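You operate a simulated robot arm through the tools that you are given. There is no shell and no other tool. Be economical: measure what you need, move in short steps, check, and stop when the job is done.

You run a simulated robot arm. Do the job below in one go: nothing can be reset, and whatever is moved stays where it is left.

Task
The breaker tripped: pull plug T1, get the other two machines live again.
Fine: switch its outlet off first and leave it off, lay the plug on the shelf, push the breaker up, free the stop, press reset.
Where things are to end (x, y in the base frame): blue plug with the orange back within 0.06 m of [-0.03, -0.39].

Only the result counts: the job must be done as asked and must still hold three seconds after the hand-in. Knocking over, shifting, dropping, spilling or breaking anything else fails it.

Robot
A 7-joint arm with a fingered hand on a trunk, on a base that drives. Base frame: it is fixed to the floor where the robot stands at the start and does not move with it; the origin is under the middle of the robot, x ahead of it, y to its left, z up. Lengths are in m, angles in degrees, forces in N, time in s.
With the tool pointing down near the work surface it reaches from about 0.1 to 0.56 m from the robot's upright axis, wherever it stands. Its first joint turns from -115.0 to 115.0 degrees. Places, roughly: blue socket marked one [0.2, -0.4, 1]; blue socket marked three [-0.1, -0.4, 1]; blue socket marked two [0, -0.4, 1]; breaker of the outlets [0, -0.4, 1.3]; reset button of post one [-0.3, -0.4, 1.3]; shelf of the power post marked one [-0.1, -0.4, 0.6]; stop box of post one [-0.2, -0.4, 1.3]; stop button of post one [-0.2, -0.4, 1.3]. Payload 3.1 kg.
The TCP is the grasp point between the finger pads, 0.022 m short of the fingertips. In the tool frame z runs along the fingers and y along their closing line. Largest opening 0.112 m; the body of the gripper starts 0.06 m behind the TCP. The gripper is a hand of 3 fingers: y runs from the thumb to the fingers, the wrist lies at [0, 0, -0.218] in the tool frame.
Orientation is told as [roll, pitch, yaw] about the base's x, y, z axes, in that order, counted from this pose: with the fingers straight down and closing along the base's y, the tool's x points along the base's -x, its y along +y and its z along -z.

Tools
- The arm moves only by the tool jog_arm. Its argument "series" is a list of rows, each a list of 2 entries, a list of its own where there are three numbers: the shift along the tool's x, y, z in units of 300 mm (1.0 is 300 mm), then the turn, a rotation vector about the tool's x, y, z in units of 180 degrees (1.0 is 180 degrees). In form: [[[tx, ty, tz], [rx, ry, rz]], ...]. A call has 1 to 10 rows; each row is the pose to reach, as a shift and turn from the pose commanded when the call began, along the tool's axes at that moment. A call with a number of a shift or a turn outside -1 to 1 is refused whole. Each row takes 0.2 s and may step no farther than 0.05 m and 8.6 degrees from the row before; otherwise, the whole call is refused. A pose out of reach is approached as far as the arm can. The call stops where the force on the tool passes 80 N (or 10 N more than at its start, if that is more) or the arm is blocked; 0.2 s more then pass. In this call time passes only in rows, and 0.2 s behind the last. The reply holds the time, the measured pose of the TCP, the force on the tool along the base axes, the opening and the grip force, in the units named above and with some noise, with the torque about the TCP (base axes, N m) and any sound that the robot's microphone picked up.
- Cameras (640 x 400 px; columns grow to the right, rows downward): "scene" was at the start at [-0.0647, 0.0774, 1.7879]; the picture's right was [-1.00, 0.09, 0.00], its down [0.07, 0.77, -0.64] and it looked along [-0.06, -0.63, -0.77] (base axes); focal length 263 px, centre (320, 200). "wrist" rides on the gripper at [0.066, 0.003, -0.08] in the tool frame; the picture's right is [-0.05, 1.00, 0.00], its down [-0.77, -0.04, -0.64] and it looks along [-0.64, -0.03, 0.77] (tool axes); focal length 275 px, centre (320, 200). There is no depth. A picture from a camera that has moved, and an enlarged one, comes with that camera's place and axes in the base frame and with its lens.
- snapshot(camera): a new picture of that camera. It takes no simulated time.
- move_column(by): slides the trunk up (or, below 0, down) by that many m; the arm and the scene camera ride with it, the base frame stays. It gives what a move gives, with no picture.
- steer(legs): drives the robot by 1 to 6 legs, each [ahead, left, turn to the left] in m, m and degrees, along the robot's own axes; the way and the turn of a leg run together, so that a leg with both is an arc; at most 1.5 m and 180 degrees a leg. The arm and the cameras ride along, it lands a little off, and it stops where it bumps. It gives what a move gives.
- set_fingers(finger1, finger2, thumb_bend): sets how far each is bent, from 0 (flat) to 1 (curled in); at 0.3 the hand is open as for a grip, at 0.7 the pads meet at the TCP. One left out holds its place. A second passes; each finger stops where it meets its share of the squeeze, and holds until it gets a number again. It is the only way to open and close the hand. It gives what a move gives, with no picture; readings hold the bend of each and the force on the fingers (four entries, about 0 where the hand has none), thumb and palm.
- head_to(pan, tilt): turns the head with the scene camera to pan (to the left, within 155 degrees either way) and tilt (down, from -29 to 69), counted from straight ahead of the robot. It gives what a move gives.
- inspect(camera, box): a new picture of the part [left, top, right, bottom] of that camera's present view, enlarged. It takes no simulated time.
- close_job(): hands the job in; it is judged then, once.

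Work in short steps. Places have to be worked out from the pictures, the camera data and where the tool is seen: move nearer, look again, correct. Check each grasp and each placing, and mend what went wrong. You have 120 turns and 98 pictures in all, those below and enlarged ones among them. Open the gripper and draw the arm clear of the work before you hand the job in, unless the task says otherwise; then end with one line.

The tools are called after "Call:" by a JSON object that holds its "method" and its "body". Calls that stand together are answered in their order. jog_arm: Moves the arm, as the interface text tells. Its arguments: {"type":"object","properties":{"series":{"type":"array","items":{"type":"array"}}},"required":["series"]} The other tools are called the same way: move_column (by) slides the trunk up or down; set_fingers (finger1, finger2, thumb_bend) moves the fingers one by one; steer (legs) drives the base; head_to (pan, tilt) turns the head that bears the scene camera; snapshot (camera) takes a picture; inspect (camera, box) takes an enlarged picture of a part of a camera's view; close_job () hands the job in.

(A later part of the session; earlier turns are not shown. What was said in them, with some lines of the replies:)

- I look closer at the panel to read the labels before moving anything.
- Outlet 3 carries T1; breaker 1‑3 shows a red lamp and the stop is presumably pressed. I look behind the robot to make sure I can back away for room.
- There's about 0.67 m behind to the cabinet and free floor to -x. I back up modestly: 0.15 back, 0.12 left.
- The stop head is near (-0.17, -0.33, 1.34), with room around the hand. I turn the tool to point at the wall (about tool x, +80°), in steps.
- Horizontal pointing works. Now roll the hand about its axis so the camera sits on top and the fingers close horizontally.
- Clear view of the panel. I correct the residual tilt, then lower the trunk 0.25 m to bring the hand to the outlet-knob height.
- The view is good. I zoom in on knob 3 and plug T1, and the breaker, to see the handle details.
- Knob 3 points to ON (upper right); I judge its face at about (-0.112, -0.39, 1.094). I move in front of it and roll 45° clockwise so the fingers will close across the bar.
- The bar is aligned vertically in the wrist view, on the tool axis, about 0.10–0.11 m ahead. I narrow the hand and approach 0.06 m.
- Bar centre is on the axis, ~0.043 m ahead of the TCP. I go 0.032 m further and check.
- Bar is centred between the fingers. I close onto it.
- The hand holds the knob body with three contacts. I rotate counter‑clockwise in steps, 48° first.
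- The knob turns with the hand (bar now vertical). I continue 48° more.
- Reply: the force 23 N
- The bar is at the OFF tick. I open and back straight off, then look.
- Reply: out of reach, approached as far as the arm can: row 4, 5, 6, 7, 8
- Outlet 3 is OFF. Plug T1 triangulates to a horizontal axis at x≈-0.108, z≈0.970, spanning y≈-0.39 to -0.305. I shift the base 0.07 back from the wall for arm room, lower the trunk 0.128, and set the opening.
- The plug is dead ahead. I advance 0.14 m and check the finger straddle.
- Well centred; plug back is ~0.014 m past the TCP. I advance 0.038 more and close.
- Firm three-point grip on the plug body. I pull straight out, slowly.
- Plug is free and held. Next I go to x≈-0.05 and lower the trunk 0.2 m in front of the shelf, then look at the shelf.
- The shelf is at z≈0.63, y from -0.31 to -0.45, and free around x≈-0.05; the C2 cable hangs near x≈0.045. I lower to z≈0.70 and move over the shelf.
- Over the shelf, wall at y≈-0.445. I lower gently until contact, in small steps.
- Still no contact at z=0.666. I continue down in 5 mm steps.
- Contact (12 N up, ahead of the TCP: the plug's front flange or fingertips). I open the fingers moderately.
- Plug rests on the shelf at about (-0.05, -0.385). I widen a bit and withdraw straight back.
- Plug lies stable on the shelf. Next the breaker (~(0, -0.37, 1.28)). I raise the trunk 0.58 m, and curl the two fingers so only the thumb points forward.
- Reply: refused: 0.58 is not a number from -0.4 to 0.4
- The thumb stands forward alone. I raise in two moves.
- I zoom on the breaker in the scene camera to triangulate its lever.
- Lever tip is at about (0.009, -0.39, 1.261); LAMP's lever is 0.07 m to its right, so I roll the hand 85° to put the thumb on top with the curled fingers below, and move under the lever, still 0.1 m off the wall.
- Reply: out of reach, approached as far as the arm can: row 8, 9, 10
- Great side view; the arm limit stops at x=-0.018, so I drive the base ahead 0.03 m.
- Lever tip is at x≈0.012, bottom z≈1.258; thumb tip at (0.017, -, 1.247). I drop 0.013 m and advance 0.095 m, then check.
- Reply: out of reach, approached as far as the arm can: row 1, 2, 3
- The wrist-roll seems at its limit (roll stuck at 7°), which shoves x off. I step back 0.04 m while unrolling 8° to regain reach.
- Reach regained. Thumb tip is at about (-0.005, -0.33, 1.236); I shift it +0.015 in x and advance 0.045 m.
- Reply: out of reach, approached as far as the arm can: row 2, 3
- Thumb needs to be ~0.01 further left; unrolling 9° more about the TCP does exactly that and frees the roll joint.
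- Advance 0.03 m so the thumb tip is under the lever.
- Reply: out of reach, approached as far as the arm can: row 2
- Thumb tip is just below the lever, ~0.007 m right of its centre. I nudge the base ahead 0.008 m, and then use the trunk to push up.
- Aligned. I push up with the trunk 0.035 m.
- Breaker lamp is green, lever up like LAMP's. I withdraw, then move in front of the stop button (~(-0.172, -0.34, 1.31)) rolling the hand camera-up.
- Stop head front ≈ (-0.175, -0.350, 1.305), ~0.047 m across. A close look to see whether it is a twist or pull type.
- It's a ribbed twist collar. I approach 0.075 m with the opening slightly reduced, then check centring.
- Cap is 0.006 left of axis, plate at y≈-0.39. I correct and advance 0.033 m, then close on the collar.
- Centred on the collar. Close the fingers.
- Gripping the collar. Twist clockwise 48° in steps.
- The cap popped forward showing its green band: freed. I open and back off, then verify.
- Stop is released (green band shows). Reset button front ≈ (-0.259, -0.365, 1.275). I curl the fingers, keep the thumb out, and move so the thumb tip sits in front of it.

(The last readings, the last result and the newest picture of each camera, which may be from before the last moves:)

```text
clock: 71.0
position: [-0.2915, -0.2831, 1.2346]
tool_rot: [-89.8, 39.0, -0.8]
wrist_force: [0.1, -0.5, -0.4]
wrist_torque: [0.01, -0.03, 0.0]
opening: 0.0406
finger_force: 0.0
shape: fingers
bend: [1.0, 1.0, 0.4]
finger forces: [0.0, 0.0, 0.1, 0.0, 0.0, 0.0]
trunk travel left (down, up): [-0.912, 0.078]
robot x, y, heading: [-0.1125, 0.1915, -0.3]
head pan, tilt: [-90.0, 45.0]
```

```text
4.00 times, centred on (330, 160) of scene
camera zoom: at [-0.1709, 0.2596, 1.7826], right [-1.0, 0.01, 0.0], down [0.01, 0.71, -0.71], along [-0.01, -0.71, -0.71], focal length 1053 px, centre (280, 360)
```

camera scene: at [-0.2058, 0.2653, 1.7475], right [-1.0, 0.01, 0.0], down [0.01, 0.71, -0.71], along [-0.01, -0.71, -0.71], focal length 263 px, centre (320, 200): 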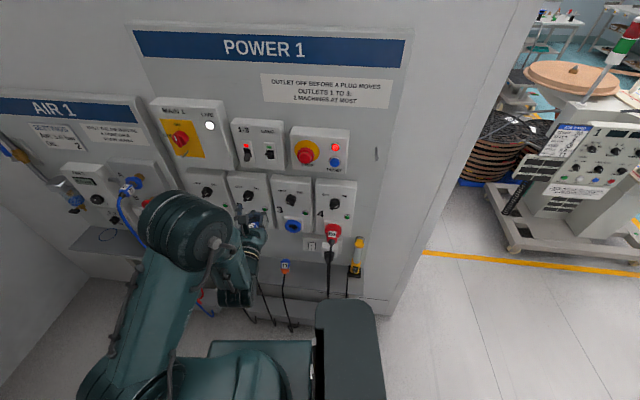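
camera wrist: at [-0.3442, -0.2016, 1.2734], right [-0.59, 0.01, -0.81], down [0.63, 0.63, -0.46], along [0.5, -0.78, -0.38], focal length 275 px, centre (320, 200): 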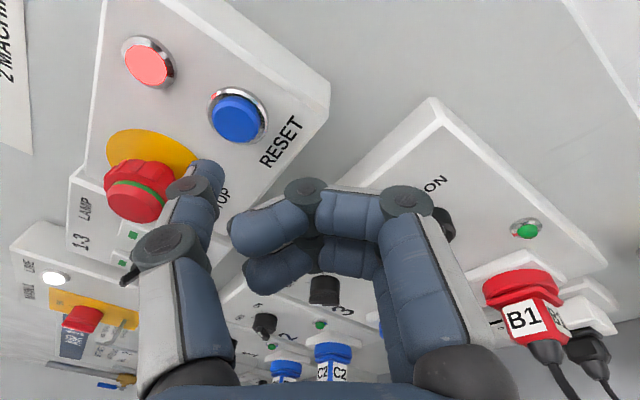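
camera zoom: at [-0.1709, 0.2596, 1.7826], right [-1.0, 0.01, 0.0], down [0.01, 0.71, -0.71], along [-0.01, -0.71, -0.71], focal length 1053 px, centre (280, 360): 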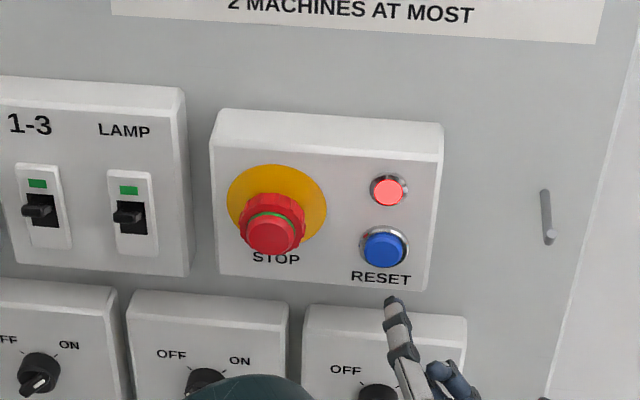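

Thumb tip projects exactly onto the reset button. I press forward in small steps.

Call:
{"method": "jog_arm", "body": {"series": [[[0, 0, 0.08], [0, 0, 0]], [[0, 0, 0.15], [0, 0, 0]], [[0, 0, 0.18], [0, 0, 0]], [[0, 0, 0.2], [0, 0, 0]], [[0, 0, 0.22], [0, 0, 0]]]}}

Call:
{"method": "snapshot", "body": {"camera": "wrist"}}

Call:
{"method": "inspect", "body": {"camera": "scene", "box": [260, 110, 400, 210]}}

```text
clock: 72.2
position: [-0.2921, -0.3415, 1.2349]
tool_rot: [-90.0, 39.0, -1.0]
wrist_force: [0.2, 10.7, -4.0]
wrist_torque: [-0.41, 0.12, 0.37]
opening: 0.0407
finger_force: 5.5
shape: fingers
bend: [1.0, 1.0, 0.4]
finger forces: [0.1, 0.0, 0.0, 0.0, 11.2, 0.0]
trunk travel left (down, up): [-0.912, 0.078]
robot x, y, heading: [-0.1109, 0.1906, -0.7]
head pan, tilt: [-90.0, 45.0]
heard: click
```

```text
29 pictures are left
camera wrist: at [-0.3442, -0.2604, 1.2749], right [-0.59, 0.01, -0.81], down [0.63, 0.63, -0.46], along [0.5, -0.78, -0.38], focal length 275 px, centre (320, 200)
```

wrist: 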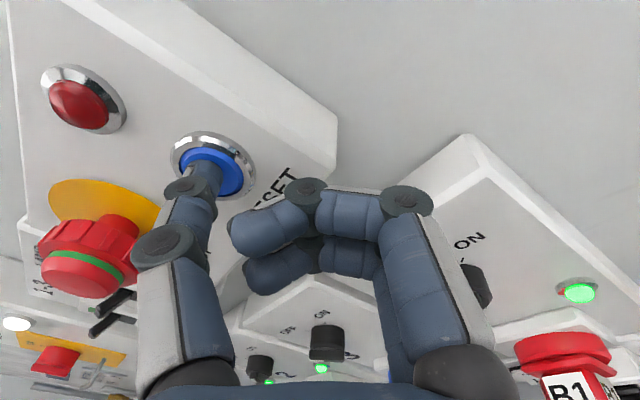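

```text
4.00 times, centred on (330, 160) of scene
camera zoom: at [-0.1679, 0.268, 1.7822], right [-1.0, 0.01, 0.0], down [0.01, 0.71, -0.71], along [-0.01, -0.71, -0.71], focal length 1053 px, centre (280, 360)
```

zoom: 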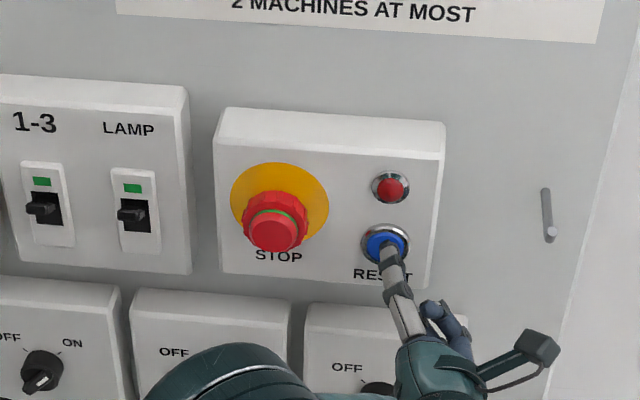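

Click heard, red lamp went out, and outlet lamps lit green. I withdraw and open the hand, then check everything.

Call:
{"method": "jog_arm", "body": {"series": [[[0, 0, -0.1], [0, 0, 0]], [[0, 0, -0.22], [0, 0, 0]], [[0, 0, -0.34], [0, 0, 0]]]}}

Call:
{"method": "set_fingers", "body": {"finger1": 0.3, "finger2": 0.3, "thumb_bend": 0.3}}

Call:
{"method": "snapshot", "body": {"camera": "scene"}}

Call:
{"method": "inspect", "body": {"camera": "scene", "box": [160, 90, 400, 300]}}

```text
clock: 73.0
position: [-0.2871, -0.2435, 1.2342]
tool_rot: [-90.0, 39.2, -0.8]
wrist_force: [0.3, -0.4, 0.3]
wrist_torque: [0.0, 0.02, 0.02]
opening: 0.0404
finger_force: 0.0
shape: fingers
bend: [1.0, 1.0, 0.4]
finger forces: [0.0, 0.0, 0.0, 0.0, 0.1, 0.1]
trunk travel left (down, up): [-0.912, 0.078]
robot x, y, heading: [-0.1105, 0.1865, -0.7]
head pan, tilt: [-90.0, 45.0]
```

```text
clock: 74.0
position: [-0.2863, -0.2431, 1.2334]
tool_rot: [-90.0, 39.2, -0.9]
wrist_force: [-1.3, -0.2, -0.5]
wrist_torque: [-0.01, 0.02, 0.01]
opening: 0.1109
finger_force: 0.1
shape: fingers
bend: [0.3, 0.3, 0.3]
finger forces: [0.0, 0.0, 0.1, 0.0, 0.1, 0.0]
trunk travel left (down, up): [-0.912, 0.078]
robot x, y, heading: [-0.1116, 0.1903, -0.3]
head pan, tilt: [-90.0, 45.0]
```

```text
27 pictures are left
camera scene: at [-0.1684, 0.2631, 1.7825], right [-1.0, 0.01, 0.0], down [0.01, 0.71, -0.71], along [-0.01, -0.71, -0.71], focal length 263 px, centre (320, 200)
```

scene: 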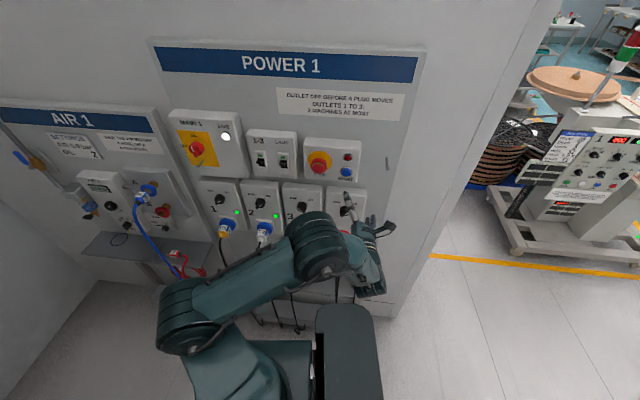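

```text
1.90 times, centred on (280, 195) of scene
camera zoom: at [-0.1684, 0.2631, 1.7825], right [-1.0, 0.01, 0.0], down [0.01, 0.71, -0.71], along [-0.01, -0.71, -0.71], focal length 502 px, centre (396, 210)
```

zoom: 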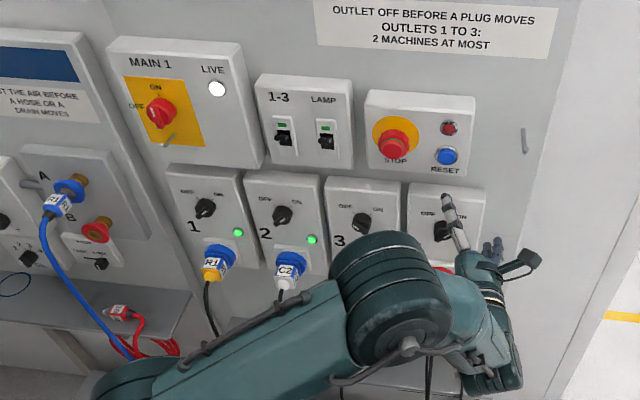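

Outlets 1 and 2 are live, breaker up, stop out. I retract a bit and drive back along the aisle 0.2 m so the arm is clear and the camera can see outlet 3 and the shelf.

Call:
{"method": "jog_arm", "body": {"series": [[[0, 0, -0.1], [0, 0, 0]], [[0, 0, -0.15], [0, 0, 0]]]}}

Call:
{"method": "steer", "body": {"legs": [[-0.2, 0, 0]]}}

Call:
{"method": "head_to", "body": {"pan": -75, "tilt": 50}}

Call:
{"method": "snapshot", "body": {"camera": "scene"}}

Call:
{"method": "snapshot", "body": {"camera": "wrist"}}

```text
clock: 74.6
position: [-0.2867, -0.199, 1.2335]
tool_rot: [-90.1, 39.1, -0.9]
wrist_force: [-0.5, 0.5, 0.9]
wrist_torque: [0.0, 0.01, -0.01]
opening: 0.1113
finger_force: 0.0
shape: fingers
bend: [0.3, 0.3, 0.3]
finger forces: [0.1, 0.0, 0.1, 0.0, 0.1, 0.1]
trunk travel left (down, up): [-0.912, 0.078]
robot x, y, heading: [-0.1126, 0.1889, -0.5]
head pan, tilt: [-90.0, 45.0]
```

```text
clock: 76.2
position: [-0.4882, -0.197, 1.2338]
tool_rot: [-90.1, 39.1, -0.9]
wrist_force: [0.2, -0.7, 0.4]
wrist_torque: [0.01, 0.02, 0.01]
opening: 0.1115
finger_force: 0.2
shape: fingers
bend: [0.3, 0.3, 0.3]
finger forces: [0.0, 0.0, 0.0, 0.0, 0.1, 0.0]
trunk travel left (down, up): [-0.912, 0.078]
robot x, y, heading: [-0.3099, 0.1912, -0.8]
head pan, tilt: [-90.0, 45.0]
```

```text
clock: 77.0
position: [-0.4891, -0.1984, 1.2339]
tool_rot: [-90.0, 39.2, -0.9]
wrist_force: [0.7, 0.5, 0.3]
wrist_torque: [0.03, 0.0, 0.01]
opening: 0.1111
finger_force: 0.0
shape: fingers
bend: [0.3, 0.3, 0.3]
finger forces: [0.0, 0.0, 0.1, 0.0, 0.0, 0.1]
trunk travel left (down, up): [-0.912, 0.078]
robot x, y, heading: [-0.312, 0.1912, -0.2]
head pan, tilt: [-75.0, 50.0]
```

```text
25 pictures are left
camera scene: at [-0.3495, 0.2716, 1.7756], right [-0.97, -0.25, 0.0], down [-0.19, 0.74, -0.64], along [0.16, -0.62, -0.77], focal length 263 px, centre (320, 200)
```

scene: 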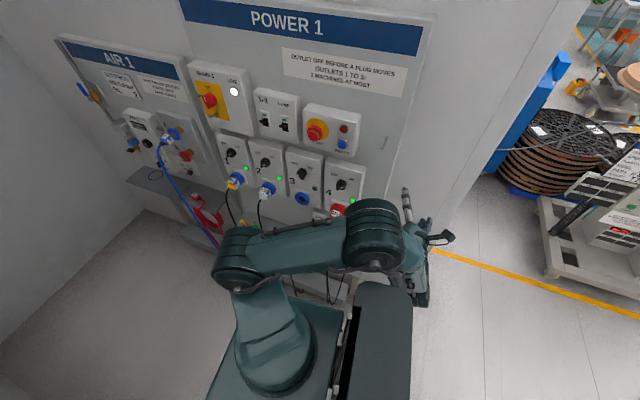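

```text
24 pictures are left
camera wrist: at [-0.5417, -0.1167, 1.274], right [-0.59, 0.01, -0.8], down [0.63, 0.63, -0.46], along [0.5, -0.78, -0.38], focal length 275 px, centre (320, 200)
```

wrist: 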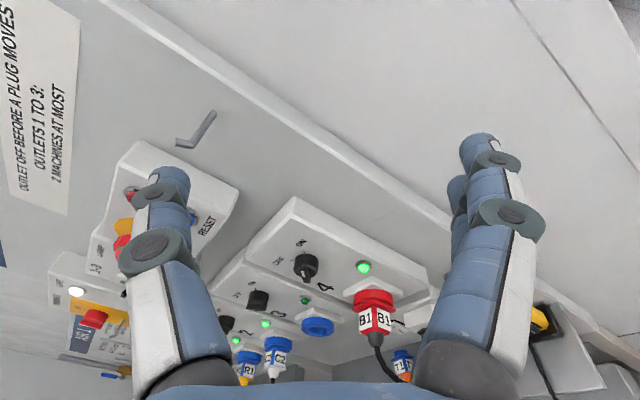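

T1 still lies at about (-0.057, -0.40) on the shelf. One last zoom on the panel.

Call:
{"method": "inspect", "body": {"camera": "scene", "box": [190, 60, 380, 230]}}

```text
2.35 times, centred on (285, 145) of scene
camera zoom: at [-0.3495, 0.2716, 1.7756], right [-0.97, -0.25, 0.0], down [-0.19, 0.74, -0.64], along [0.16, -0.62, -0.77], focal length 620 px, centre (402, 329)
```

zoom: 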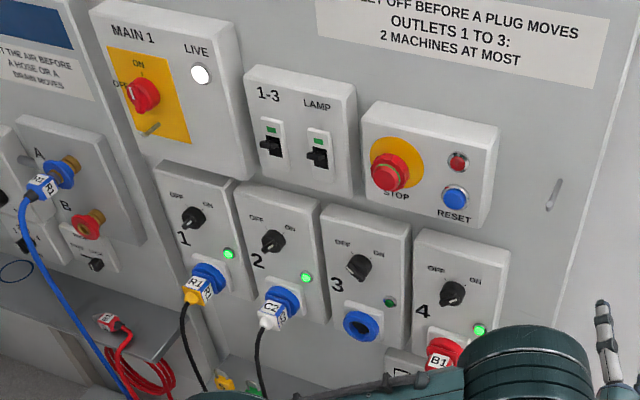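

All as asked: outlets 1, 2 and 4 live, outlet 3 off and empty, breaker up, stop released, red lamp out. Handing in.

Call:
{"method": "close_job", "body": {}}

```text
The job is handed in.
```

Plug T1 is out with its outlet (3) switched off, and it lies on the shelf at about (-0.06, -0.40). Breaker 1–3 is up, the stop is freed and reset is pressed. The other two machines' outlets (1 and 2) show green, and the arm is clear with the hand open.
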